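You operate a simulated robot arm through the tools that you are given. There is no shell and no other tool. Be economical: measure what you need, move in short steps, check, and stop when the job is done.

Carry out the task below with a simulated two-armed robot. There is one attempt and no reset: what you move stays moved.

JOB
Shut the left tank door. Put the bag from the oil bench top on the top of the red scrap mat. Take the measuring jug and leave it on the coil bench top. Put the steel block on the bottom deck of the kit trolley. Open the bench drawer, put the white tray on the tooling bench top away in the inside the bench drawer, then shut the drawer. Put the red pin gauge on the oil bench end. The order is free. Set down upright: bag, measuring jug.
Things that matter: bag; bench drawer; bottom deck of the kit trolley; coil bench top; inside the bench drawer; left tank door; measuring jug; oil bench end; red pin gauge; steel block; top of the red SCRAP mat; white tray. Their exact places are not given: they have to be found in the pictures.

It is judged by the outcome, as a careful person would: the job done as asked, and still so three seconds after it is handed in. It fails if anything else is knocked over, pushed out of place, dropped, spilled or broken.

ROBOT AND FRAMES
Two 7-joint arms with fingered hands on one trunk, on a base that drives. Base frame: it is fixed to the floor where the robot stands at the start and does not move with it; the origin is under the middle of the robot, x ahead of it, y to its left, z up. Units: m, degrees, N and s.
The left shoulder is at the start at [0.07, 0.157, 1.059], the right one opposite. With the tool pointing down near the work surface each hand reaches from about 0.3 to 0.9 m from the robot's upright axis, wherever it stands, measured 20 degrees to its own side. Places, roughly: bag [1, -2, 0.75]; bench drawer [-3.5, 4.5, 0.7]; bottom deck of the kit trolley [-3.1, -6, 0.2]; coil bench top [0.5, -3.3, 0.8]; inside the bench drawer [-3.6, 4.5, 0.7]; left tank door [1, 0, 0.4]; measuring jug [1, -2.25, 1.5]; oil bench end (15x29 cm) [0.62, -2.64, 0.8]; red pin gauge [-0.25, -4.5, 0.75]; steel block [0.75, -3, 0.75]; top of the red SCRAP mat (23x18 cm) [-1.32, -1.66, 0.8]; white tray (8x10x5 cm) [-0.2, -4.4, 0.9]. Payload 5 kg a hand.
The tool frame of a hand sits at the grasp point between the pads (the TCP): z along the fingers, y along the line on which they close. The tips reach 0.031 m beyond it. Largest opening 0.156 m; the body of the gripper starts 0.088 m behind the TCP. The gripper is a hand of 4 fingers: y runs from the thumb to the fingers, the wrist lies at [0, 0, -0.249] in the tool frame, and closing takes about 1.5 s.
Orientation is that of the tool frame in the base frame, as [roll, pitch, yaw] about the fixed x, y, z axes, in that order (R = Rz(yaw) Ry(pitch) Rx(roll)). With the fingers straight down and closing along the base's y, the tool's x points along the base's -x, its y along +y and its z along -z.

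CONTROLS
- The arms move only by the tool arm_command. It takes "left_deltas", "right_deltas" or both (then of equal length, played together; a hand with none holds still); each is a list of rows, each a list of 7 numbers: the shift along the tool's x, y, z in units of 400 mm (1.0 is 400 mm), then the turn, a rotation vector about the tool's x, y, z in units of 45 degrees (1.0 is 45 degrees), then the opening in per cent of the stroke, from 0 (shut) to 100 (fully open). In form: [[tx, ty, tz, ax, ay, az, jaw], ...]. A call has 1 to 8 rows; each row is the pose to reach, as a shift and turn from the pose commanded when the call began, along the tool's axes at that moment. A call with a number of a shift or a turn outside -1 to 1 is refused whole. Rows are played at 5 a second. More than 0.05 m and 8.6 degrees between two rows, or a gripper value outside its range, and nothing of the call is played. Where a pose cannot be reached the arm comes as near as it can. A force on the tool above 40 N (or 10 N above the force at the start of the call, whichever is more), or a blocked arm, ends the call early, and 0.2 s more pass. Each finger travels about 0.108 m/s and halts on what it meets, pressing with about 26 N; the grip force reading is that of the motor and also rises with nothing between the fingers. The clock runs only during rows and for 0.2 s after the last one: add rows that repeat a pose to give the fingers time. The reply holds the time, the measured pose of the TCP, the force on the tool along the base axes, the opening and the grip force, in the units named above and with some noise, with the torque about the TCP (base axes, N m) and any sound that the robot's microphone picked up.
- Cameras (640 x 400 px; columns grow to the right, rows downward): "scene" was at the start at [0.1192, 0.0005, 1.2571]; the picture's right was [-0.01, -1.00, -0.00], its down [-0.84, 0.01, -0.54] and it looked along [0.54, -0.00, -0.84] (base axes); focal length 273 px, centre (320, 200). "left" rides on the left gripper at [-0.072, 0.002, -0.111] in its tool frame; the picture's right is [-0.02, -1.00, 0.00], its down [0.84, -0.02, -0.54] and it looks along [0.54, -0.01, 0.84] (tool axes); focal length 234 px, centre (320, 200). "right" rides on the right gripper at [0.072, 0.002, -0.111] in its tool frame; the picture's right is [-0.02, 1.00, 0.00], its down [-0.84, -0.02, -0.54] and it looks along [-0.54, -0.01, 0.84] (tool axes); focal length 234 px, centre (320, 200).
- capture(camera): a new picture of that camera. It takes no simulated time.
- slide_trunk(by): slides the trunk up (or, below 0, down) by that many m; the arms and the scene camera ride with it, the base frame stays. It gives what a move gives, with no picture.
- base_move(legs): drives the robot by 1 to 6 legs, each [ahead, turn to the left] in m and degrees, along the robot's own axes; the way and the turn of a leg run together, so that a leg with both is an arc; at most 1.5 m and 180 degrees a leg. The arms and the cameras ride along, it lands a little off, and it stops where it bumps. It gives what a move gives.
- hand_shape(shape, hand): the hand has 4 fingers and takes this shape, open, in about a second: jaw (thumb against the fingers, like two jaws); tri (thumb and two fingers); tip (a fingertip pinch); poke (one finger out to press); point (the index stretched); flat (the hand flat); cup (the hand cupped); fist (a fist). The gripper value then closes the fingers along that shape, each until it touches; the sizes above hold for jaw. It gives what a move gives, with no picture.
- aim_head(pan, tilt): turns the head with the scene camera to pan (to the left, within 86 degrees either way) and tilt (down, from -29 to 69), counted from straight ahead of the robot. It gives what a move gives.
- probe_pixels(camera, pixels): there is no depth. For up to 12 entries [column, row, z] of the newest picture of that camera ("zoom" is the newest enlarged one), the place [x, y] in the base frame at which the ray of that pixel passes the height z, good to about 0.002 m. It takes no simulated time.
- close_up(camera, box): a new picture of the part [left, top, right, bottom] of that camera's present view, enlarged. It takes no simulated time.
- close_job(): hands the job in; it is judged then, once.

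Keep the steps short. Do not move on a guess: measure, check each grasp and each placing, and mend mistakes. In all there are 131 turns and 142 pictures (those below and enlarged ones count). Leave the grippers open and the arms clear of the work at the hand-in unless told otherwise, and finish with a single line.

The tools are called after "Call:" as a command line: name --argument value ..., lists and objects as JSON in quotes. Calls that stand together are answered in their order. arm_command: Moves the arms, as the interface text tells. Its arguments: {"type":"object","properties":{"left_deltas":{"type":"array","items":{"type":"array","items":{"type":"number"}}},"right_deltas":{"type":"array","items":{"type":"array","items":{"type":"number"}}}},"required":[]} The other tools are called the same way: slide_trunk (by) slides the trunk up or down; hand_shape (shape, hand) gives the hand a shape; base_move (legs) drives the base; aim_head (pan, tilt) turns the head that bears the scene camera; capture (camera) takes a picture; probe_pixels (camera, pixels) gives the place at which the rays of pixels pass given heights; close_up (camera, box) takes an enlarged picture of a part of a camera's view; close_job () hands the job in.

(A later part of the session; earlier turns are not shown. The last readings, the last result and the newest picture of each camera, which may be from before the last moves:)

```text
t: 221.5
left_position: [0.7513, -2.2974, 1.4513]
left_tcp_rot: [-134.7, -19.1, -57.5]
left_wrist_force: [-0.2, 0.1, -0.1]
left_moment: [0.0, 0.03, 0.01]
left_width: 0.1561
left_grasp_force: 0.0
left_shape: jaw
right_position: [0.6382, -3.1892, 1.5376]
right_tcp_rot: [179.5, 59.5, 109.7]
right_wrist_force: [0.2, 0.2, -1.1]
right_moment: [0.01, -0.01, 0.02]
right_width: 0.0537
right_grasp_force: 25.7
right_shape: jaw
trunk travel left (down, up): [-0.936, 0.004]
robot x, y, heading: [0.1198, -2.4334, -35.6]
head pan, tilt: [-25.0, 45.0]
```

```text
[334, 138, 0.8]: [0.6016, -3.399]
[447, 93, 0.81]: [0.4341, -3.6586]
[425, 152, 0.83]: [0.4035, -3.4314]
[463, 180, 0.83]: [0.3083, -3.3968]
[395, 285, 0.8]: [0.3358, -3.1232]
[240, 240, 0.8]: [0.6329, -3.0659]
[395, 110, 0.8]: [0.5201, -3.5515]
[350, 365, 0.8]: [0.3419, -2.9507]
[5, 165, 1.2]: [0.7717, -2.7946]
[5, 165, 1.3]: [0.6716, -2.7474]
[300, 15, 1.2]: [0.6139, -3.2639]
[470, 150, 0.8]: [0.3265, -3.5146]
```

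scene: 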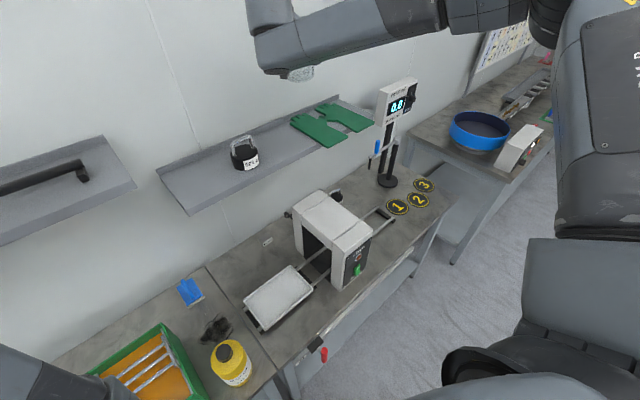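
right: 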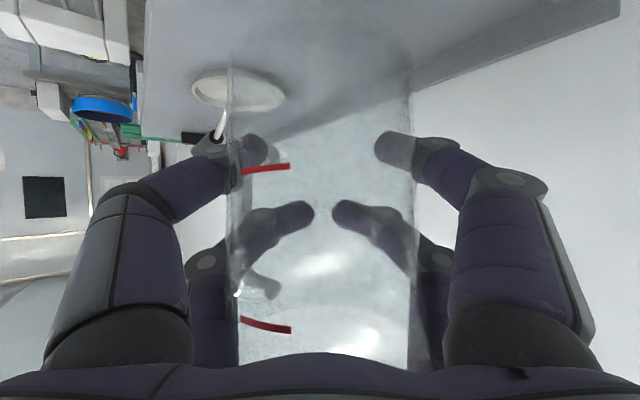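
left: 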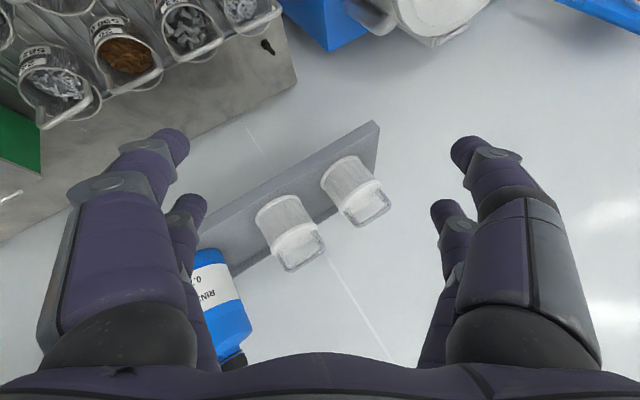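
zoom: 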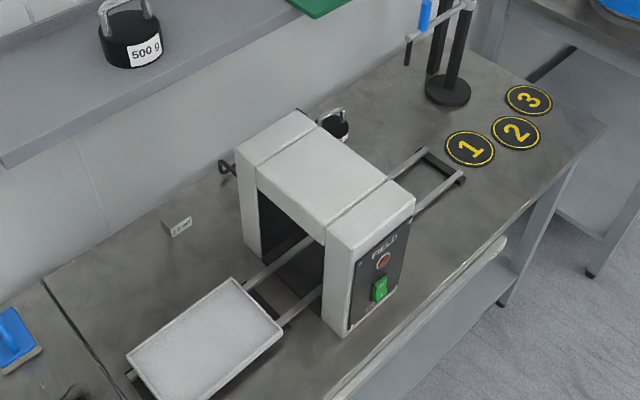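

Spot chosen: jug at about (0.49,-3.54). Before lowering the trunk, the left hand must be brought up and into a natural pose so it won't meet the bench. I try that now.

Call:
arm_command --left_deltas '[[0.034, -0.07, -0.07, -0.17, 0, 0, 100], [0.068, -0.14, -0.14, -0.34, 0, 0, 100], [0.102, -0.21, -0.21, -0.5, 0, 0, 100], [0.136, -0.28, -0.28, -0.67, 0, 0, 100], [0.17, -0.35, -0.35, -0.84, 0, 0, 100], [0.204, -0.42, -0.416, -1.0, 0, 0, 100]]'

Call:
capture --camera "scene"

```text
t: 223.1
left_position: [0.7983, -2.2372, 1.5156]
left_tcp_rot: [-176.1, 10.7, -43.2]
left_wrist_force: [-0.5, 1.1, -0.1]
left_moment: [-0.02, 0.01, -0.03]
left_width: 0.156
left_grasp_force: 0.0
left_shape: jaw
left hand out of reach, approached as far as the arm can: row 2, 3, 4, 5
right_position: [0.6356, -3.1862, 1.5408]
right_tcp_rot: [179.6, 59.9, 109.7]
right_wrist_force: [0.0, 0.9, -0.9]
right_moment: [-0.02, -0.03, 0.0]
right_width: 0.0535
right_grasp_force: 25.8
right_shape: jaw
trunk travel left (down, up): [-0.936, 0.004]
robot x, y, heading: [0.1211, -2.4338, -35.2]
head pan, tilt: [-25.0, 45.0]
stopped in row 6 (left hand): the arm was blocked; the commanded pose is now the measured one
```

```text
61 pictures are left
```

scene: 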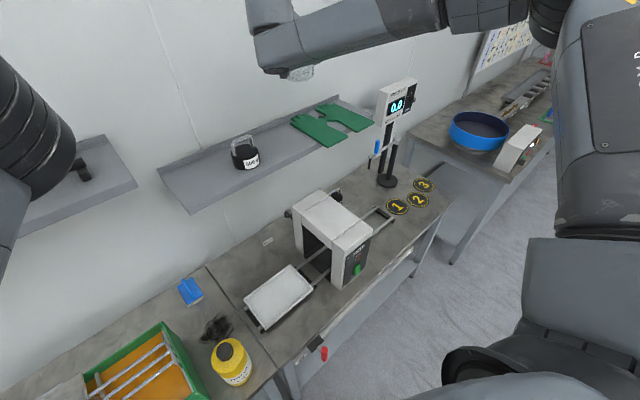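

The left hand is now nearly natural (straight down). I bring it in close to the body.

Call:
arm_command --left_deltas '[[-0.061, 0.096, -0.02, 0, 0, 0, 100], [-0.122, 0.192, -0.04, 0, 0, 0, 100], [-0.184, 0.288, -0.06, 0, 0, 0, 100], [-0.245, 0.384, -0.08, 0, 0, 0, 100], [-0.306, 0.48, -0.1, 0, 0, 0, 100], [-0.367, 0.576, -0.12, 0, 0, 0, 100], [-0.429, 0.672, -0.14, 0, 0, 0, 100], [-0.49, 0.768, -0.16, 0, 0, 0, 100]]'

Call:
base_move --legs '[[0, -50], [0.35, 0], [0, 50]]'

Call:
capture --camera "scene"

```text
t: 224.9
left_position: [0.6891, -2.3003, 1.5222]
left_tcp_rot: [-179.1, 11.0, -42.7]
left_wrist_force: [0.2, -0.3, 0.6]
left_moment: [0.09, -0.07, -0.04]
left_width: 0.1559
left_grasp_force: 0.2
left_shape: jaw
left hand out of reach, approached as far as the arm can: row 1, 2, 3, 4, 5, 6, 7, 8
right_position: [0.6306, -3.1988, 1.538]
right_tcp_rot: [178.8, 59.4, 109.0]
right_wrist_force: [-1.4, -0.6, 0.1]
right_moment: [0.04, -0.04, 0.05]
right_width: 0.0532
right_grasp_force: 25.4
right_shape: jaw
trunk travel left (down, up): [-0.936, 0.004]
robot x, y, heading: [0.1201, -2.4372, -35.2]
head pan, tilt: [-25.0, 45.0]
```

```text
t: 229.1
left_position: [0.656, -2.9794, 1.5223]
left_tcp_rot: [174.6, 8.8, -90.9]
left_wrist_force: [2.2, 1.3, -1.0]
left_moment: [-0.13, 0.2, 0.06]
left_width: 0.1561
left_grasp_force: 0.1
left_shape: jaw
right_position: [-0.0771, -3.5321, 1.5425]
right_tcp_rot: [-179.9, 60.0, 61.9]
right_wrist_force: [1.6, 0.0, -1.1]
right_moment: [0.02, 0.01, -0.05]
right_width: 0.0529
right_grasp_force: 26.4
right_shape: jaw
trunk travel left (down, up): [-0.936, 0.004]
robot x, y, heading: [0.1319, -2.6489, -76.0]
head pan, tilt: [-25.0, 45.0]
stopped in leg 2: the robot was blocked; the commanded pose is now the measured one
```

```text
60 pictures are left
```

scene: 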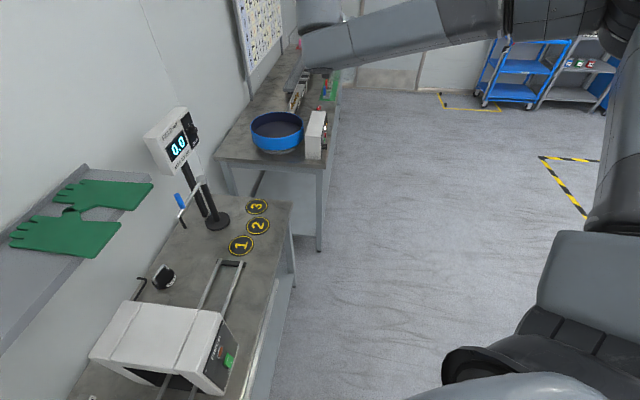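

The base touched something (bench/lever) at (0.13,-2.65) and stopped. I back off, go a little west, and lower the trunk 0.40 with the jug over the free aisle.

Call:
base_move --legs '[[-0.05, 0], [0, 26], [-0.27, 0], [0, -48], [0.27, 0]]'

Call:
aim_head --pan 20 --tilt 45

Call:
capture --camera "scene"

```text
t: 236.6
left_position: [0.2601, -3.1694, 1.528]
left_tcp_rot: [175.1, 8.3, -113.3]
left_wrist_force: [-0.5, 1.1, 0.1]
left_moment: [-0.04, -0.03, -0.03]
left_width: 0.156
left_grasp_force: 0.0
left_shape: jaw
right_position: [-0.6239, -3.406, 1.5393]
right_tcp_rot: [179.5, 59.8, 39.3]
right_wrist_force: [-0.2, 0.7, -1.0]
right_moment: [-0.03, 0.0, 0.0]
right_width: 0.0531
right_grasp_force: 26.0
right_shape: jaw
trunk travel left (down, up): [-0.936, 0.004]
robot x, y, heading: [-0.0936, -2.6658, -98.3]
head pan, tilt: [-25.0, 45.0]
```

```text
t: 237.7
left_position: [0.2582, -3.1734, 1.5265]
left_tcp_rot: [174.9, 8.7, -113.3]
left_wrist_force: [0.0, 0.1, 0.1]
left_moment: [0.01, -0.02, 0.03]
left_width: 0.1561
left_grasp_force: 0.0
left_shape: jaw
right_position: [-0.6245, -3.4107, 1.5391]
right_tcp_rot: [179.8, 59.7, 39.5]
right_wrist_force: [0.6, 0.0, -1.4]
right_moment: [0.02, 0.0, 0.02]
right_width: 0.053
right_grasp_force: 25.8
right_shape: jaw
trunk travel left (down, up): [-0.936, 0.004]
robot x, y, heading: [-0.0948, -2.6705, -98.2]
head pan, tilt: [20.0, 45.0]
```

```text
59 pictures are left
```

scene: 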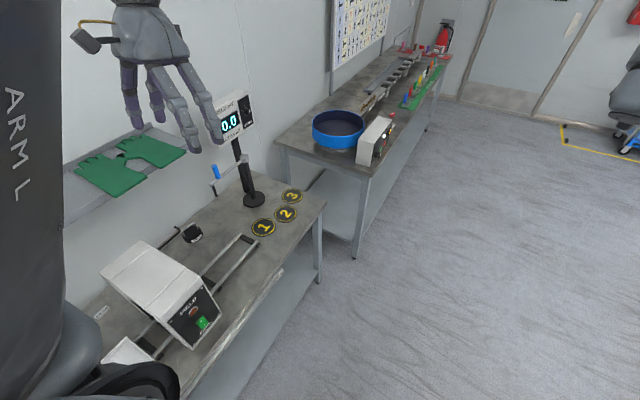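

I lower the trunk 0.35 and then the right hand 0.25 (over the free aisle).

Call:
slide_trunk --by -0.35

Call:
arm_command --right_deltas '[[0.09, 0, 0.052, 0, 0, 0, 10], [0.18, 0, 0.105, 0, 0, 0, 10], [0.27, 0, 0.157, 0, 0, 0, 10], [0.36, 0, 0.21, 0, 0, 0, 10], [0.45, 0, 0.262, 0, 0, 0, 10], [0.54, 0, 0.315, 0, 0, 0, 10]]'

Call:
capture --camera "right"

Call:
aim_head --pan -30 --tilt 40

Call:
capture --camera "scene"

```text
t: 241.1
left_position: [0.2585, -3.1729, 1.1772]
left_tcp_rot: [175.0, 8.5, -113.4]
left_wrist_force: [0.3, 0.2, 0.1]
left_moment: [0.01, 0.0, 0.03]
left_width: 0.156
left_grasp_force: 0.0
left_shape: jaw
right_position: [-0.6256, -3.4099, 1.1888]
right_tcp_rot: [179.8, 59.6, 39.5]
right_wrist_force: [0.5, 0.4, -1.2]
right_moment: [-0.05, 0.0, -0.01]
right_width: 0.0528
right_grasp_force: 26.3
right_shape: jaw
trunk travel left (down, up): [-0.586, 0.354]
robot x, y, heading: [-0.0934, -2.6667, -98.0]
head pan, tilt: [20.0, 45.0]
```

```text
t: 242.5
left_position: [0.2583, -3.175, 1.1763]
left_tcp_rot: [175.0, 8.7, -113.3]
left_wrist_force: [-0.2, -1.0, -0.3]
left_moment: [0.01, -0.01, 0.0]
left_width: 0.1559
left_grasp_force: 0.0
left_shape: jaw
right_position: [-0.6254, -3.4122, 0.9365]
right_tcp_rot: [179.9, 59.8, 39.5]
right_wrist_force: [0.5, -0.4, -1.2]
right_moment: [-0.01, 0.02, -0.01]
right_width: 0.0529
right_grasp_force: 26.3
right_shape: jaw
trunk travel left (down, up): [-0.586, 0.354]
robot x, y, heading: [-0.094, -2.6689, -98.1]
head pan, tilt: [20.0, 45.0]
```

```text
58 pictures are left
```

right: 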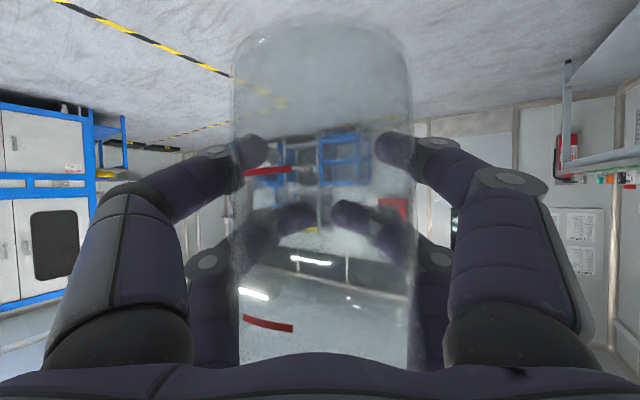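

```text
t: 243.7
left_position: [0.2591, -3.1734, 1.1767]
left_tcp_rot: [175.0, 8.6, -113.2]
left_wrist_force: [0.5, -0.1, 0.0]
left_moment: [-0.02, -0.03, 0.03]
left_width: 0.156
left_grasp_force: 0.0
left_shape: jaw
right_position: [-0.6253, -3.4106, 0.9386]
right_tcp_rot: [179.7, 59.7, 39.5]
right_wrist_force: [0.2, 0.1, -0.8]
right_moment: [-0.01, 0.0, 0.02]
right_width: 0.0531
right_grasp_force: 26.1
right_shape: jaw
trunk travel left (down, up): [-0.586, 0.354]
robot x, y, heading: [-0.0922, -2.6644, -98.1]
head pan, tilt: [-30.0, 40.0]
```

```text
57 pictures are left
```

scene: 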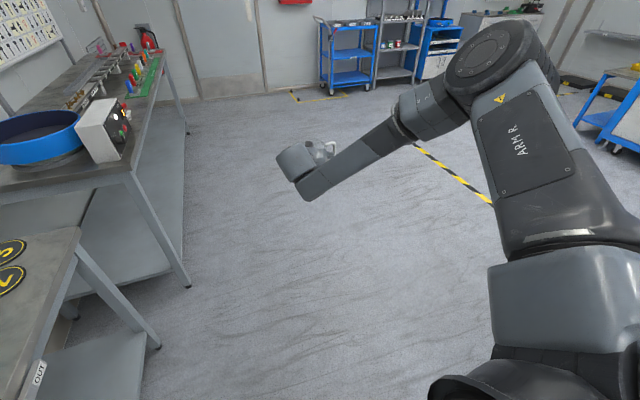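

I check the jug's uprightness in an enlarged scene view.

Call:
close_up --camera "scene" --box '[260, 110, 380, 220]'

Call:
base_move --legs '[[0, 67]]'

Call:
aim_head --pan -25 --tilt 45

Call:
capture --camera "scene"

Call:
capture --camera "right"

```text
3.64 times, centred on (320, 165) of scene
```

zoom: 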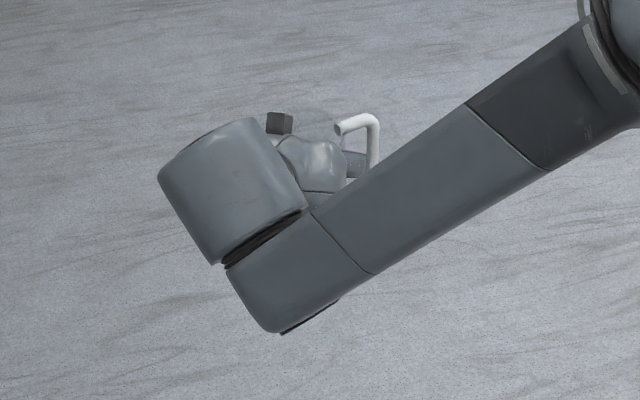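

```text
t: 247.0
left_position: [0.5083, -2.5409, 1.1763]
left_tcp_rot: [175.0, 8.7, -46.3]
left_wrist_force: [-0.1, -0.6, 0.4]
left_moment: [0.02, -0.01, 0.02]
left_width: 0.156
left_grasp_force: 0.0
left_shape: jaw
right_position: [0.3809, -3.4472, 0.9381]
right_tcp_rot: [179.6, 59.7, 106.5]
right_wrist_force: [-0.2, 0.4, -0.7]
right_moment: [-0.04, -0.01, 0.02]
right_width: 0.0529
right_grasp_force: 26.1
right_shape: jaw
trunk travel left (down, up): [-0.586, 0.354]
robot x, y, heading: [-0.0906, -2.6678, -31.3]
head pan, tilt: [-30.0, 40.0]
```

```text
t: 247.7
left_position: [0.5103, -2.5411, 1.176]
left_tcp_rot: [174.9, 8.6, -46.3]
left_wrist_force: [0.4, 0.1, -0.5]
left_moment: [0.03, 0.0, 0.0]
left_width: 0.156
left_grasp_force: 0.1
left_shape: jaw
right_position: [0.3815, -3.4473, 0.9384]
right_tcp_rot: [179.8, 59.7, 106.5]
right_wrist_force: [-0.3, 0.1, -1.0]
right_moment: [0.0, -0.01, 0.0]
right_width: 0.0529
right_grasp_force: 25.8
right_shape: jaw
trunk travel left (down, up): [-0.586, 0.354]
robot x, y, heading: [-0.0966, -2.6675, -31.2]
head pan, tilt: [-25.0, 45.0]
```

```text
55 pictures are left
```

scene: 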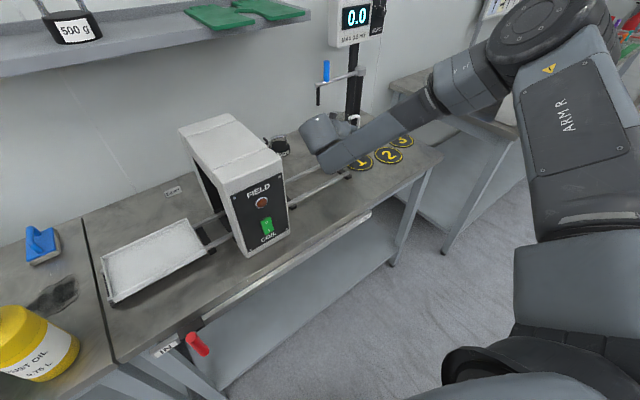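

```text
54 pictures are left
```

right: 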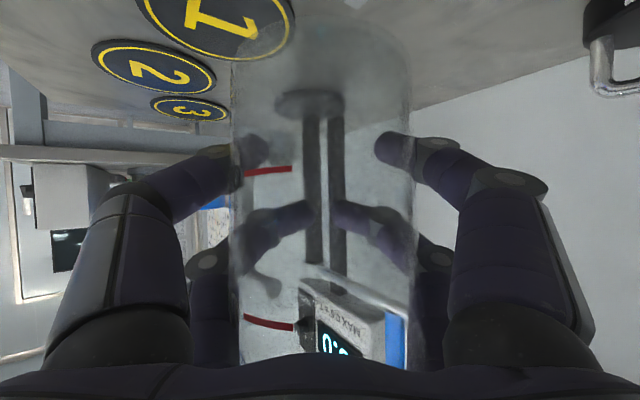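

The jug is upright in the hand; stand, weight and discs are all clear. I drive 0.12 m ahead to the spot.

Call:
base_move --legs '[[0.12, 0]]'

Call:
arm_command --right_deltas '[[0.043, 0, 0.025, 0, 0, 0, 10], [0.086, 0, 0.05, 0, 0, 0, 10]]'

Call:
capture --camera "right"

Call:
close_up --camera "scene" --box '[220, 60, 460, 210]'

```text
t: 248.9
left_position: [0.5938, -2.5931, 1.1747]
left_tcp_rot: [174.8, 8.7, -46.5]
left_wrist_force: [1.2, -1.2, 0.2]
left_moment: [0.09, 0.08, -0.02]
left_width: 0.1562
left_grasp_force: 0.1
left_shape: jaw
right_position: [0.4541, -3.5029, 0.9309]
right_tcp_rot: [-179.2, 59.4, 106.4]
right_wrist_force: [-11.5, 3.9, 0.5]
right_moment: [-0.29, -0.68, 0.22]
right_width: 0.0531
right_grasp_force: 25.9
right_shape: jaw
trunk travel left (down, up): [-0.586, 0.354]
robot x, y, heading: [-0.0118, -2.7185, -31.5]
head pan, tilt: [-25.0, 45.0]
stopped in leg 1: the force on the tool passed its limit at 56 N (the readings are from after the stop); the commanded pose is now the measured one
```

```text
t: 249.5
left_position: [0.5922, -2.5934, 1.1757]
left_tcp_rot: [175.0, 8.6, -46.4]
left_wrist_force: [-0.1, -0.8, 0.2]
left_moment: [0.04, 0.01, 0.02]
left_width: 0.156
left_grasp_force: 0.1
left_shape: jaw
right_position: [0.4562, -3.5009, 0.8927]
right_tcp_rot: [-179.7, 59.3, 106.2]
right_wrist_force: [-0.4, 0.2, -0.7]
right_moment: [-0.02, -0.04, 0.02]
right_width: 0.0528
right_grasp_force: 26.4
right_shape: jaw
trunk travel left (down, up): [-0.586, 0.354]
robot x, y, heading: [-0.0078, -2.7181, -31.1]
head pan, tilt: [-25.0, 45.0]
```

```text
53 pictures are left
```

right: 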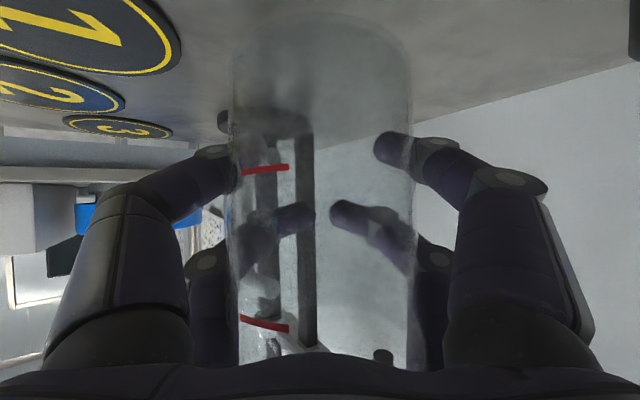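

```text
2.67 times, centred on (340, 135) of scene
```

zoom: 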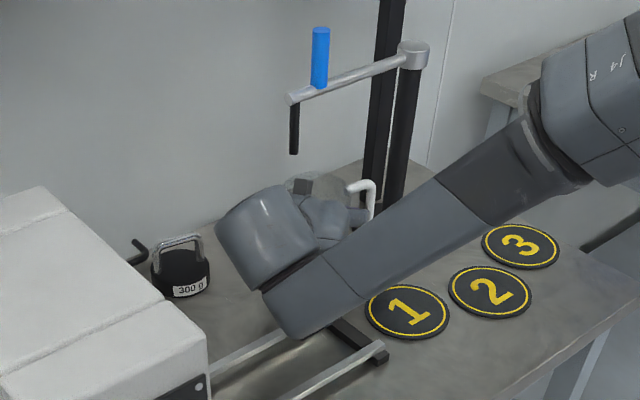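

Something was touched at 56 N (likely the stand's hanging probe or post); the stand still stands. I measure the probe tip and current jug clearance before lowering.

Call:
probe_pixels --camera "zoom" --pixels '[[294, 152, 0.95], [294, 152, 1.0], [294, 152, 1.05], [390, 200, 0.81], [363, 182, 0.92], [375, 355, 0.83], [180, 290, 0.8]]'

Call:
probe_pixels --camera "right" --pixels '[[322, 25, 0.825], [238, 60, 0.825], [405, 60, 0.825]]'

Call:
close_up --camera "right" --box '[180, 0, 460, 200]'

```text
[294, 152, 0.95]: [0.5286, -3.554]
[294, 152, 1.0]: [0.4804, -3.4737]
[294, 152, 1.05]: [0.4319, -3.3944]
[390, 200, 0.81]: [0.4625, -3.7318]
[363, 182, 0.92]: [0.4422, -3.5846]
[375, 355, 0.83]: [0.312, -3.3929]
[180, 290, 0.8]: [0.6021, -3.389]
```

```text
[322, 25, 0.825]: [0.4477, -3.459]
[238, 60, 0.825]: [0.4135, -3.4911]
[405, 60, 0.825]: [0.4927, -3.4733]
```

```text
2.00 times, centred on (320, 100) of right
```

zoom: 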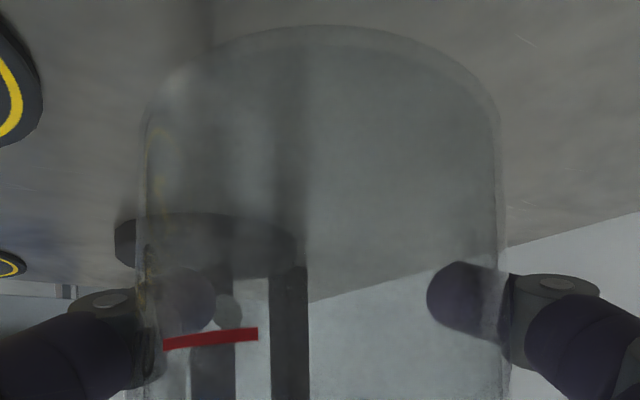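

The jug's base centre is now about (0.457,-3.497), clear of rails, weight and stand base; the hanging probe is about z≈1.0 beside it. I lower straight down here in small steps.

Call:
arm_command --right_deltas '[[0.021, 0, 0.012, 0, 0, 0, 10], [0.034, 0, 0.02, 0, 0, 0, 10], [0.043, 0, 0.025, 0, 0, 0, 10]]'

Call:
capture --camera "right"

```text
t: 250.3
left_position: [0.5909, -2.5925, 1.177]
left_tcp_rot: [174.8, 8.5, -46.5]
left_wrist_force: [0.6, -0.2, -0.8]
left_moment: [-0.01, 0.02, 0.01]
left_width: 0.1558
left_grasp_force: 0.0
left_shape: jaw
right_position: [0.4538, -3.4979, 0.8742]
right_tcp_rot: [-179.9, 59.5, 106.2]
right_wrist_force: [1.1, -0.1, -1.1]
right_moment: [-0.02, 0.01, 0.01]
right_width: 0.0529
right_grasp_force: 26.5
right_shape: jaw
trunk travel left (down, up): [-0.586, 0.354]
robot x, y, heading: [-0.0158, -2.7171, -31.2]
head pan, tilt: [-25.0, 45.0]
```

```text
50 pictures are left
```

right: 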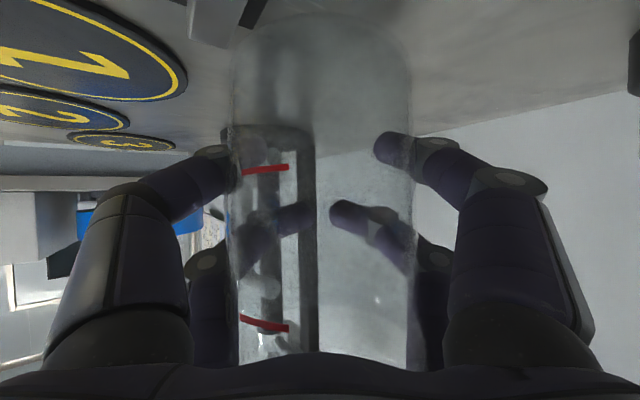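

No contact yet. I continue by another 1.5 cm in fine steps.

Call:
arm_command --right_deltas '[[0.011, 0, 0.006, 0, 0, 0, 10], [0.022, 0, 0.013, 0, 0, 0, 10], [0.032, 0, 0.019, 0, 0, 0, 10]]'

Call:
close_up --camera "right" --box '[160, 0, 440, 180]'

```text
t: 251.1
left_position: [0.592, -2.5925, 1.1767]
left_tcp_rot: [174.9, 8.6, -46.5]
left_wrist_force: [0.1, -0.6, 0.6]
left_moment: [0.03, -0.02, 0.03]
left_width: 0.1564
left_grasp_force: 0.0
left_shape: jaw
right_position: [0.4468, -3.4977, 0.8673]
right_tcp_rot: [-179.6, 59.3, 106.2]
right_wrist_force: [0.1, -0.7, -0.8]
right_moment: [0.02, 0.0, -0.01]
right_width: 0.0534
right_grasp_force: 26.0
right_shape: jaw
right hand out of reach, approached as far as the arm can: row 1, 2, 3
trunk travel left (down, up): [-0.586, 0.354]
robot x, y, heading: [-0.0124, -2.7175, -31.3]
head pan, tilt: [-25.0, 45.0]
```

```text
2.22 times, centred on (300, 90) of right
```

zoom: 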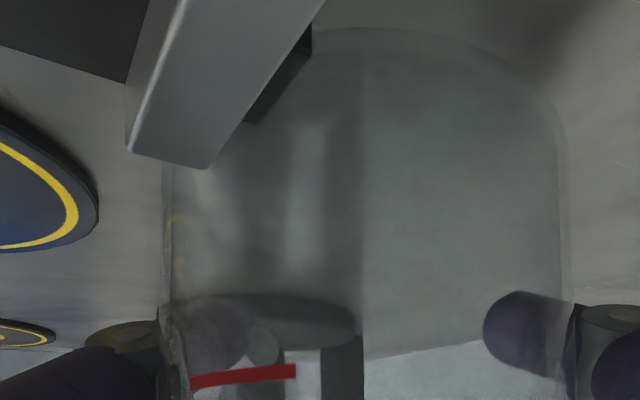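

The arm reaches its lower limit and the rail is close. I shift 3 cm away from the rail and lower with the trunk instead.

Call:
arm_command --right_deltas '[[-0.02, 0.03, -0.012, 0, 0, 0, 10], [-0.02, 0.08, -0.012, 0, 0, 0, 10]]'

Call:
slide_trunk --by -0.012

Call:
close_up --camera "right" --box '[160, 0, 440, 180]'

```text
t: 251.7
left_position: [0.5912, -2.5931, 1.1771]
left_tcp_rot: [174.9, 8.5, -46.5]
left_wrist_force: [-0.5, 0.4, -0.6]
left_moment: [0.0, -0.01, -0.01]
left_width: 0.1559
left_grasp_force: 0.0
left_shape: jaw
right_position: [0.4657, -3.4888, 0.8874]
right_tcp_rot: [-179.7, 59.5, 106.3]
right_wrist_force: [-1.2, 0.0, -1.4]
right_moment: [-0.03, -0.03, 0.02]
right_width: 0.0533
right_grasp_force: 25.9
right_shape: jaw
right hand out of reach, approached as far as the arm can: row 2
trunk travel left (down, up): [-0.586, 0.354]
robot x, y, heading: [-0.0134, -2.7152, -31.4]
head pan, tilt: [-25.0, 45.0]
```

```text
t: 252.3
left_position: [0.5908, -2.5915, 1.1637]
left_tcp_rot: [174.9, 8.6, -46.4]
left_wrist_force: [-0.7, 0.3, -0.3]
left_moment: [0.03, 0.0, -0.06]
left_width: 0.1559
left_grasp_force: 0.1
left_shape: jaw
right_position: [0.4658, -3.4883, 0.875]
right_tcp_rot: [-179.9, 59.3, 106.2]
right_wrist_force: [0.0, 0.0, -0.2]
right_moment: [-0.03, 0.0, 0.01]
right_width: 0.0536
right_grasp_force: 26.0
right_shape: jaw
trunk travel left (down, up): [-0.574, 0.366]
robot x, y, heading: [-0.0173, -2.7204, -31.2]
head pan, tilt: [-25.0, 45.0]
```

```text
2.22 times, centred on (300, 90) of right
```

zoom: 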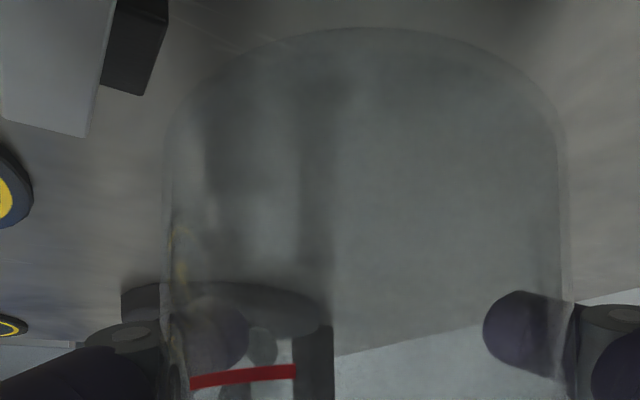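

Now the base is clear of the rail. I keep lowering with the trunk in small steps until contact.

Call:
slide_trunk --by -0.008

Call:
slide_trunk --by -0.006

Call:
slide_trunk --by -0.006

```text
t: 252.8
left_position: [0.5901, -2.5926, 1.1572]
left_tcp_rot: [174.9, 8.4, -46.5]
left_wrist_force: [1.1, -0.1, -0.8]
left_moment: [0.02, -0.01, 0.0]
left_width: 0.1559
left_grasp_force: 0.0
left_shape: jaw
right_position: [0.4653, -3.4892, 0.8665]
right_tcp_rot: [-179.8, 59.4, 106.1]
right_wrist_force: [0.3, 0.0, -0.2]
right_moment: [-0.01, -0.02, 0.03]
right_width: 0.0533
right_grasp_force: 25.9
right_shape: jaw
trunk travel left (down, up): [-0.566, 0.374]
robot x, y, heading: [-0.0124, -2.7158, -31.5]
head pan, tilt: [-25.0, 45.0]
```

```text
t: 253.4
left_position: [0.5893, -2.591, 1.1505]
left_tcp_rot: [174.9, 8.5, -46.5]
left_wrist_force: [0.1, -0.7, 0.7]
left_moment: [0.06, -0.03, 0.0]
left_width: 0.1558
left_grasp_force: 0.0
left_shape: jaw
right_position: [0.4651, -3.4878, 0.8647]
right_tcp_rot: [179.9, 59.7, 105.9]
right_wrist_force: [-0.1, -2.4, 14.1]
right_moment: [0.67, 0.23, 0.12]
right_width: 0.0528
right_grasp_force: 25.6
right_shape: jaw
trunk travel left (down, up): [-0.56, 0.38]
robot x, y, heading: [-0.012, -2.7198, -31.3]
head pan, tilt: [-25.0, 45.0]
```

```text
t: 253.9
left_position: [0.5902, -2.5916, 1.147]
left_tcp_rot: [174.8, 8.4, -46.5]
left_wrist_force: [-0.1, -0.1, 0.3]
left_moment: [0.03, 0.0, 0.0]
left_width: 0.1558
left_grasp_force: 0.0
left_shape: jaw
right_position: [0.4657, -3.487, 0.8574]
right_tcp_rot: [-180.0, 59.5, 106.1]
right_wrist_force: [1.7, -6.0, 26.5]
right_moment: [1.05, 0.63, 0.05]
right_width: 0.0526
right_grasp_force: 26.1
right_shape: jaw
trunk travel left (down, up): [-0.554, 0.386]
robot x, y, heading: [-0.0117, -2.7174, -31.6]
head pan, tilt: [-25.0, 45.0]
```

Contact on the bench (force up). I relieve 5 mm and open.

Call:
slide_trunk --by 0.005

Call:
arm_command --right_deltas '[[0, 0, 0, 0, 0, 0, 45], [0, 0, 0, 0, 0, 0, 60], [0, 0, 0, 0, 0, 0, 80], [0, 0, 0, 0, 0, 0, 95], [0, 0, 0, 0, 0, 0, 95], [0, 0, 0, 0, 0, 0, 95]]'

Call:
capture --camera "right"

Call:
close_up --camera "scene" --box '[220, 60, 460, 210]'

```text
t: 254.5
left_position: [0.5914, -2.592, 1.1504]
left_tcp_rot: [174.9, 8.5, -46.3]
left_wrist_force: [-0.1, 0.2, -1.4]
left_moment: [-0.01, 0.02, -0.01]
left_width: 0.156
left_grasp_force: 0.1
left_shape: jaw
right_position: [0.4643, -3.4867, 0.8583]
right_tcp_rot: [-179.6, 59.2, 106.4]
right_wrist_force: [0.2, 0.7, 6.4]
right_moment: [0.4, 0.23, -0.02]
right_width: 0.0528
right_grasp_force: 25.5
right_shape: jaw
trunk travel left (down, up): [-0.559, 0.381]
robot x, y, heading: [-0.0091, -2.7158, -31.5]
head pan, tilt: [-25.0, 45.0]
```

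```text
t: 255.9
left_position: [0.5906, -2.5915, 1.1501]
left_tcp_rot: [175.0, 8.5, -46.4]
left_wrist_force: [0.7, 0.0, 0.5]
left_moment: [-0.03, -0.02, 0.01]
left_width: 0.1562
left_grasp_force: 0.1
left_shape: jaw
right_position: [0.4657, -3.4875, 0.8593]
right_tcp_rot: [-179.8, 59.4, 106.2]
right_wrist_force: [0.1, -0.3, -0.1]
right_moment: [0.03, 0.0, 0.0]
right_width: 0.1479
right_grasp_force: 0.1
right_shape: jaw
trunk travel left (down, up): [-0.559, 0.381]
robot x, y, heading: [-0.0123, -2.7187, -31.2]
head pan, tilt: [-25.0, 45.0]
```

```text
47 pictures are left
```

right: 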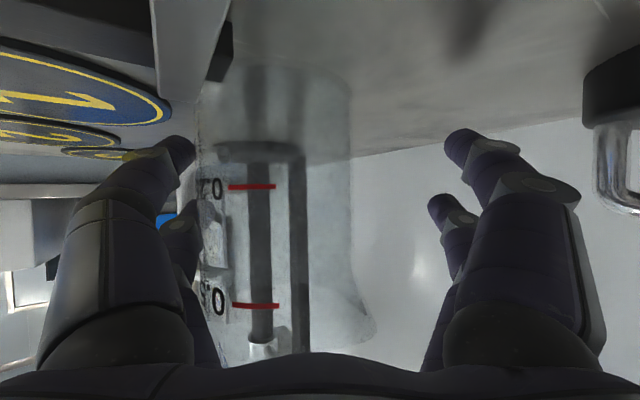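

```text
2.67 times, centred on (340, 135) of scene
```

zoom: 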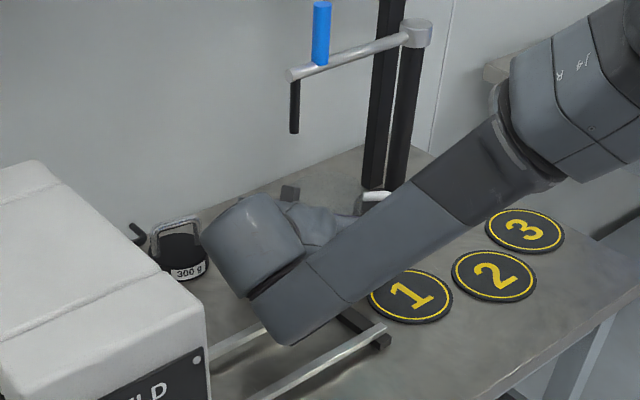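

The jug stands upright on the coil bench. The stand's probe (≈(0.495,-3.49), tip z≈1.0) hangs between the open fingers, so I rise 0.14 straight up by the trunk, then draw back along the tool axis.

Call:
slide_trunk --by 0.07

Call:
capture --camera "right"

Call:
slide_trunk --by 0.07

Call:
capture --camera "right"

```text
t: 256.9
left_position: [0.5912, -2.591, 1.2194]
left_tcp_rot: [174.9, 8.4, -46.5]
left_wrist_force: [0.2, 0.5, 0.2]
left_moment: [0.0, -0.02, 0.0]
left_width: 0.1558
left_grasp_force: 0.1
left_shape: jaw
right_position: [0.4666, -3.4888, 0.9304]
right_tcp_rot: [-179.8, 59.4, 106.3]
right_wrist_force: [-0.9, 0.2, 0.1]
right_moment: [0.0, -0.04, -0.03]
right_width: 0.1481
right_grasp_force: 0.2
right_shape: jaw
trunk travel left (down, up): [-0.629, 0.311]
robot x, y, heading: [-0.0127, -2.7167, -31.2]
head pan, tilt: [-25.0, 45.0]
```

```text
45 pictures are left
```

right: 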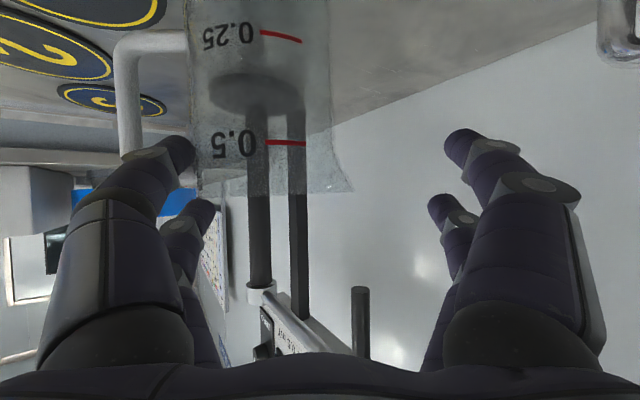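

```text
t: 258.0
left_position: [0.5914, -2.5921, 1.2905]
left_tcp_rot: [174.9, 8.5, -46.4]
left_wrist_force: [-0.5, -0.4, -0.5]
left_moment: [0.05, 0.01, -0.03]
left_width: 0.156
left_grasp_force: 0.1
left_shape: jaw
right_position: [0.4663, -3.4889, 0.9991]
right_tcp_rot: [-179.8, 59.4, 106.2]
right_wrist_force: [-0.5, 1.2, 0.1]
right_moment: [0.06, 0.0, 0.01]
right_width: 0.1483
right_grasp_force: 0.1
right_shape: jaw
trunk travel left (down, up): [-0.699, 0.241]
robot x, y, heading: [-0.0153, -2.7195, -31.0]
head pan, tilt: [-25.0, 45.0]
```

```text
44 pictures are left
```

right: 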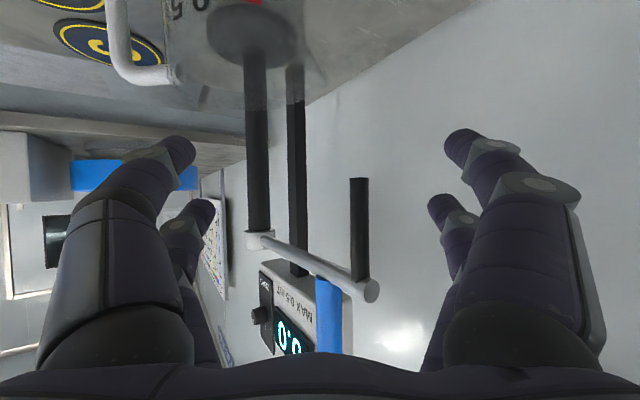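

The jug stands free and the probe is untouched. I retreat.

Call:
arm_command --right_deltas '[[0, 0, -0.1, 0, 0, 0, 100], [0, 0, -0.2, 0, 0, 0, 100], [0, 0, -0.3, 0, 0, 0, 100], [-0.1, 0, -0.35, 0, 0, 0, 100], [-0.2, 0, -0.4, 0, 0, 0, 100]]'

Call:
base_move --legs '[[-0.2, 0]]'

Call:
capture --camera "scene"

```text
t: 259.2
left_position: [0.5909, -2.5911, 1.2897]
left_tcp_rot: [174.9, 8.5, -46.5]
left_wrist_force: [0.0, 0.0, 0.2]
left_moment: [-0.04, -0.01, 0.02]
left_width: 0.1558
left_grasp_force: 0.1
left_shape: jaw
right_position: [0.4381, -3.3964, 1.1502]
right_tcp_rot: [-179.8, 59.4, 106.3]
right_wrist_force: [0.4, 0.4, -1.0]
right_moment: [-0.03, 0.01, 0.01]
right_width: 0.1559
right_grasp_force: 0.0
right_shape: jaw
trunk travel left (down, up): [-0.699, 0.241]
robot x, y, heading: [-0.0098, -2.7207, -31.2]
head pan, tilt: [-25.0, 45.0]
```

```text
t: 260.8
left_position: [0.4232, -2.4915, 1.2897]
left_tcp_rot: [174.9, 8.6, -46.6]
left_wrist_force: [-0.8, -0.4, 0.2]
left_moment: [0.02, 0.04, 0.02]
left_width: 0.156
left_grasp_force: 0.1
left_shape: jaw
right_position: [0.2695, -3.295, 1.1465]
right_tcp_rot: [-179.6, 59.2, 106.2]
right_wrist_force: [0.4, 0.1, 0.0]
right_moment: [0.02, -0.01, 0.01]
right_width: 0.1559
right_grasp_force: 0.1
right_shape: jaw
trunk travel left (down, up): [-0.699, 0.241]
robot x, y, heading: [-0.182, -2.6129, -31.5]
head pan, tilt: [-25.0, 45.0]
```

```text
43 pictures are left
```

scene: 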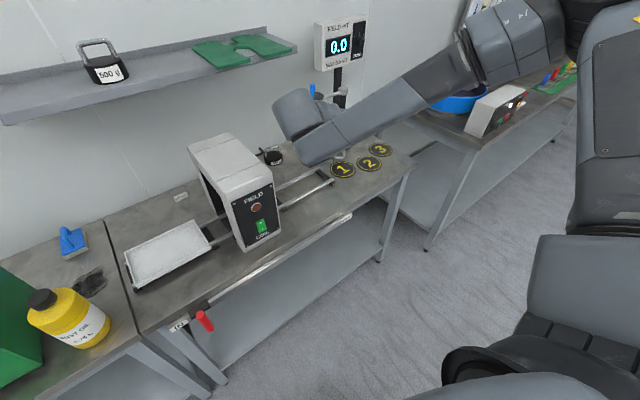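

The jug placing is finished. Next the steel block. I straighten the right hand and draw it in, then drive to (0.15,-2.29) heading -33°, where the forearm passes left of the coil frame.

Call:
arm_command --right_deltas '[[0.023, -0.042, -0.04, -0.134, 0, -0.08, 100], [0.047, -0.083, -0.08, -0.269, 0, -0.16, 100], [0.07, -0.125, -0.12, -0.403, 0, -0.24, 100], [0.093, -0.167, -0.16, -0.538, 0, -0.32, 100], [0.117, -0.208, -0.2, -0.672, 0, -0.4, 100], [0.14, -0.25, -0.24, -0.807, 0, -0.481, 100]]'

Call:
base_move --legs '[[0, 75.5], [0.465, 0], [0, -77]]'

Call:
aim_head --pan -20 --tilt 45

Call:
capture --camera "scene"

```text
t: 262.2
left_position: [0.4223, -2.4869, 1.2892]
left_tcp_rot: [174.8, 8.5, -46.6]
left_wrist_force: [0.1, -0.2, 0.0]
left_moment: [-0.04, 0.05, 0.0]
left_width: 0.1559
left_grasp_force: 0.0
left_shape: jaw
right_position: [0.1395, -3.2098, 1.1388]
right_tcp_rot: [-179.3, 58.0, 149.0]
right_wrist_force: [2.5, -1.4, 10.3]
right_moment: [0.53, 0.92, -0.02]
right_width: 0.1559
right_grasp_force: 0.1
right_shape: jaw
trunk travel left (down, up): [-0.699, 0.241]
robot x, y, heading: [-0.1826, -2.6135, -31.3]
head pan, tilt: [-25.0, 45.0]
```

```text
t: 271.6
left_position: [0.754, -2.172, 1.2883]
left_tcp_rot: [175.0, 8.6, -47.6]
left_wrist_force: [0.0, 0.0, 0.7]
left_moment: [0.0, 0.03, -0.02]
left_width: 0.1559
left_grasp_force: 0.0
left_shape: jaw
right_position: [0.4628, -2.8914, 1.1485]
right_tcp_rot: [-179.6, 59.4, 147.5]
right_wrist_force: [-0.3, 0.4, 0.4]
right_moment: [0.0, 0.01, 0.0]
right_width: 0.1557
right_grasp_force: 0.1
right_shape: jaw
trunk travel left (down, up): [-0.699, 0.241]
robot x, y, heading: [0.1467, -2.2875, -32.5]
head pan, tilt: [-25.0, 45.0]
```

```text
t: 272.3
left_position: [0.7543, -2.1723, 1.288]
left_tcp_rot: [174.9, 8.7, -47.6]
left_wrist_force: [-1.0, 0.0, 0.7]
left_moment: [0.0, 0.01, 0.01]
left_width: 0.1561
left_grasp_force: 0.1
left_shape: jaw
right_position: [0.4616, -2.8924, 1.1486]
right_tcp_rot: [-179.7, 59.3, 147.5]
right_wrist_force: [0.4, 0.0, -0.3]
right_moment: [-0.02, -0.02, -0.01]
right_width: 0.1561
right_grasp_force: 0.0
right_shape: jaw
trunk travel left (down, up): [-0.699, 0.241]
robot x, y, heading: [0.1507, -2.2858, -32.3]
head pan, tilt: [-20.0, 45.0]
```

```text
42 pictures are left
```

scene: 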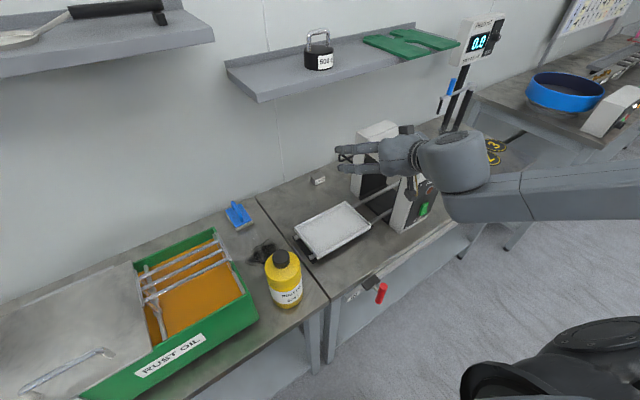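

The block is at (318,181). I enlarge and measure it.

Call:
close_up --camera "scene" --box '[290, 160, 350, 200]'

Call:
probe_pixels --camera "scene" --pixels '[[318, 184, 0.797], [312, 179, 0.82], [326, 179, 0.82], [342, 152, 0.9], [371, 170, 0.8], [318, 176, 0.82], [296, 236, 0.83], [340, 203, 0.85]]'

```text
10.00 times, centred on (320, 180) of scene
```

zoom: 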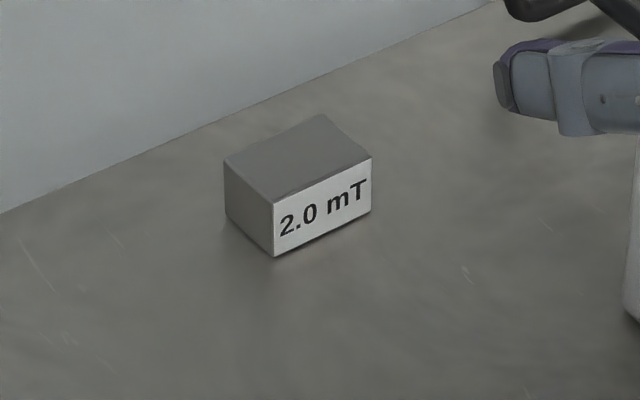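

```text
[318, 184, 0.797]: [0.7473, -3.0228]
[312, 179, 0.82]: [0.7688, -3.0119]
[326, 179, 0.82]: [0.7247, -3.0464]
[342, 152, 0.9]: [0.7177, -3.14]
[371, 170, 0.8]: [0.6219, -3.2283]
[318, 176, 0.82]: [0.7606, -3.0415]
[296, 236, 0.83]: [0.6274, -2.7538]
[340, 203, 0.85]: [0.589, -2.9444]
```

Block centre ≈ (0.755,-3.035), about 4.5 cm long, near the coil frame's rear corner. I come in from heading -45°, 35° from vertical, fingers half open, to a pre-grasp at (0.692,-2.972,0.951).

Call:
arm_command --right_deltas '[[0.015, 0.0175, 0.095, 0.03, 0.0675, 0.018, 55], [0.031, 0.035, 0.19, 0.06, 0.135, 0.036, 55], [0.046, 0.0525, 0.286, 0.09, 0.2, 0.053, 55], [0.061, 0.07, 0.381, 0.12, 0.27, 0.071, 55], [0.077, 0.0875, 0.477, 0.15, 0.3375, 0.089, 55], [0.092, 0.105, 0.572, 0.18, 0.405, 0.107, 55], [0.107, 0.1225, 0.667, 0.21, 0.47, 0.124, 55], [0.1225, 0.14, 0.7625, 0.239, 0.54, 0.142, 55]]'

Call:
capture --camera "right"

```text
t: 273.3
left_position: [0.7544, -2.1679, 1.2894]
left_tcp_rot: [174.7, 8.5, -47.8]
left_wrist_force: [1.1, -0.5, -0.1]
left_moment: [0.02, 0.06, -0.01]
left_width: 0.1561
left_grasp_force: 0.1
left_shape: jaw
right_position: [0.5331, -2.978, 1.0929]
right_tcp_rot: [-167.0, 50.4, 148.3]
right_wrist_force: [-7.5, 5.4, 26.1]
right_moment: [-1.47, 1.4, -0.66]
right_width: 0.0909
right_grasp_force: 0.0
right_shape: jaw
trunk travel left (down, up): [-0.699, 0.241]
robot x, y, heading: [0.1483, -2.288, -32.9]
head pan, tilt: [-20.0, 45.0]
stopped in row 4 (right hand): the force on the tool passed its limit at 47 N (the readings are from after the stop); the commanded pose is now the measured one
```

```text
40 pictures are left
```

right: 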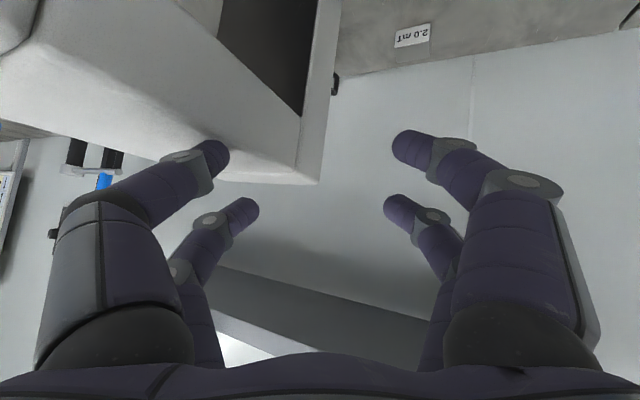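

The open finger met the coil frame's top. I lift off at once and go round to the left, onto the straight line to the block.

Call:
arm_command --right_deltas '[[-0.06, -0.01, -0.047, 0, 0, 0, 55], [-0.1155, -0.0215, -0.093, 0, 0, 0, 55], [-0.05, 0.07, -0.115, 0, 0, 0, 55], [0.02, 0.165, -0.14, 0, 0, 0, 55], [0.09, 0.26, -0.165, 0, 0, 0, 55], [0.162, 0.355, -0.19, 0, 0, 0, 55]]'

Call:
capture --camera "scene"

Call:
capture --camera "right"

```text
t: 274.7
left_position: [0.756, -2.1724, 1.2893]
left_tcp_rot: [174.8, 8.5, -47.7]
left_wrist_force: [-0.6, 0.5, 0.3]
left_moment: [0.02, -0.01, -0.05]
left_width: 0.1557
left_grasp_force: 0.1
left_shape: jaw
right_position: [0.5527, -2.8063, 1.0635]
right_tcp_rot: [-167.9, 49.5, 147.6]
right_wrist_force: [0.0, 0.7, 0.4]
right_moment: [0.0, 0.03, -0.02]
right_width: 0.086
right_grasp_force: 0.0
right_shape: jaw
trunk travel left (down, up): [-0.699, 0.241]
robot x, y, heading: [0.1466, -2.2874, -32.7]
head pan, tilt: [-20.0, 45.0]
```

```text
39 pictures are left
```

scene: 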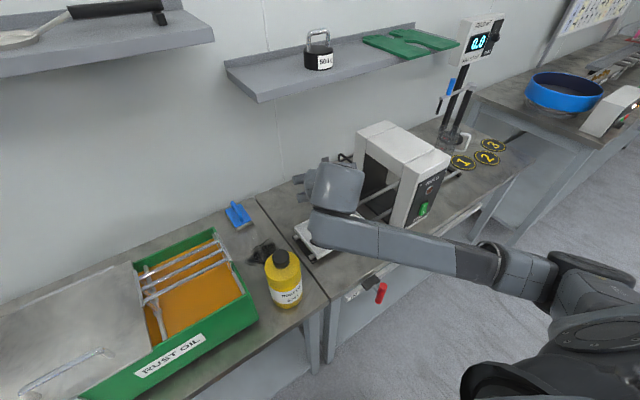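

```text
38 pictures are left
```

right: 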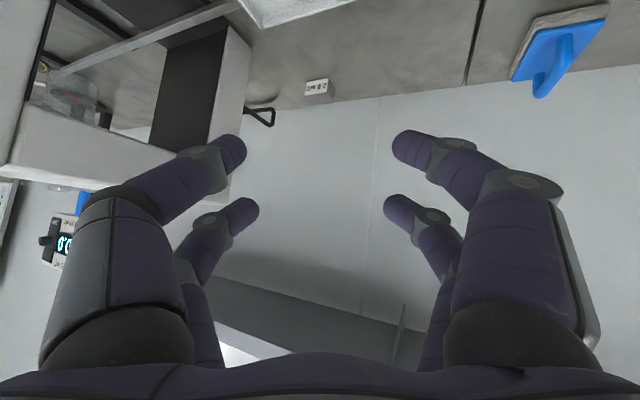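

The block lies straight ahead, at (317,87) in the right view. I measure it again from here.

Call:
probe_pixels --camera "right" --pixels '[[317, 86, 0.82], [317, 90, 0.797], [305, 88, 0.81], [330, 88, 0.81], [246, 110, 0.85]]'

```text
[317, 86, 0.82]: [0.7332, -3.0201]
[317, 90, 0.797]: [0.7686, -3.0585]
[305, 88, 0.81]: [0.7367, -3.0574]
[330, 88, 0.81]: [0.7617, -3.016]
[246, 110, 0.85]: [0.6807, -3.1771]
```

Consistent: (0.75,-3.036). I advance along the tool axis to the block.

Call:
arm_command --right_deltas '[[-0.002, -0.0015, 0.119, 0, 0, 0, 55], [-0.004, -0.003, 0.238, 0, 0, 0, 55], [-0.006, -0.0045, 0.357, 0, 0, 0, 55], [-0.009, -0.006, 0.476, 0, 0, 0, 55], [-0.011, -0.0075, 0.595, 0, 0, 0, 55], [-0.013, -0.009, 0.714, 0, 0, 0, 55], [-0.016, -0.011, 0.833, 0, 0, 0, 55], [-0.018, -0.012, 0.94, 0, 0, 0, 55]]'

Call:
capture --camera "right"

```text
t: 276.5
left_position: [0.7509, -2.166, 1.2919]
left_tcp_rot: [174.9, 8.2, -47.7]
left_wrist_force: [-0.3, 0.4, 0.0]
left_moment: [-0.04, 0.02, 0.04]
left_width: 0.1557
left_grasp_force: 0.2
left_shape: jaw
right_position: [0.7508, -3.0258, 0.8458]
right_tcp_rot: [-168.0, 50.7, 147.8]
right_wrist_force: [6.3, -2.7, 33.2]
right_moment: [0.74, -1.38, -0.27]
right_width: 0.0838
right_grasp_force: 0.1
right_shape: jaw
trunk travel left (down, up): [-0.699, 0.241]
robot x, y, heading: [0.1506, -2.285, -32.6]
head pan, tilt: [-20.0, 45.0]
```

```text
37 pictures are left
```

right: 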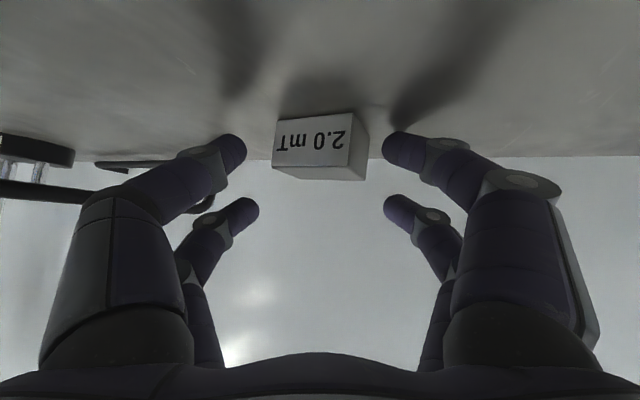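

The block sits between the fingertips; the tips press on the bench, so I ease up a few mm and close.

Call:
arm_command --right_deltas '[[-0.008, 0.008, -0.006, 0, 0, 0, 55], [-0.008, 0.008, -0.006, 0, 0, 0, 35], [-0.008, 0.008, -0.006, 0, 0, 0, 15], [-0.008, 0.008, -0.006, 0, 0, 0, 5], [-0.008, 0.008, -0.006, 0, 0, 0, 0], [-0.008, 0.008, -0.006, 0, 0, 0, 0]]'

Call:
capture --camera "right"

```text
t: 277.9
left_position: [0.7523, -2.1686, 1.2896]
left_tcp_rot: [174.9, 8.2, -47.7]
left_wrist_force: [-1.0, 0.0, 0.8]
left_moment: [-0.02, -0.02, 0.0]
left_width: 0.1561
left_grasp_force: 0.0
left_shape: jaw
right_position: [0.7533, -3.023, 0.8455]
right_tcp_rot: [-168.1, 50.6, 147.8]
right_wrist_force: [10.8, 3.4, 35.9]
right_moment: [0.99, -1.58, -0.15]
right_width: 0.0235
right_grasp_force: 26.1
right_shape: jaw
trunk travel left (down, up): [-0.699, 0.241]
robot x, y, heading: [0.1499, -2.2889, -32.3]
head pan, tilt: [-20.0, 45.0]
```

```text
36 pictures are left
```

right: 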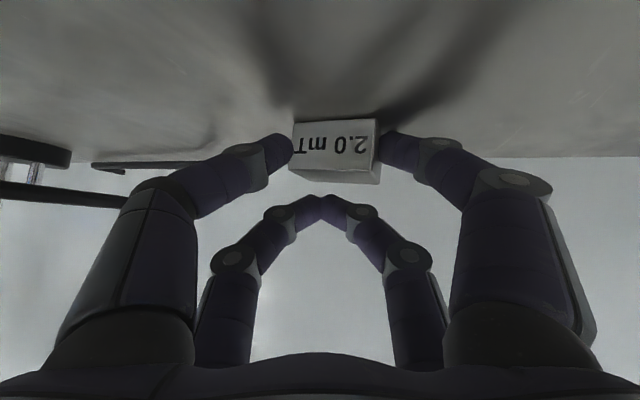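

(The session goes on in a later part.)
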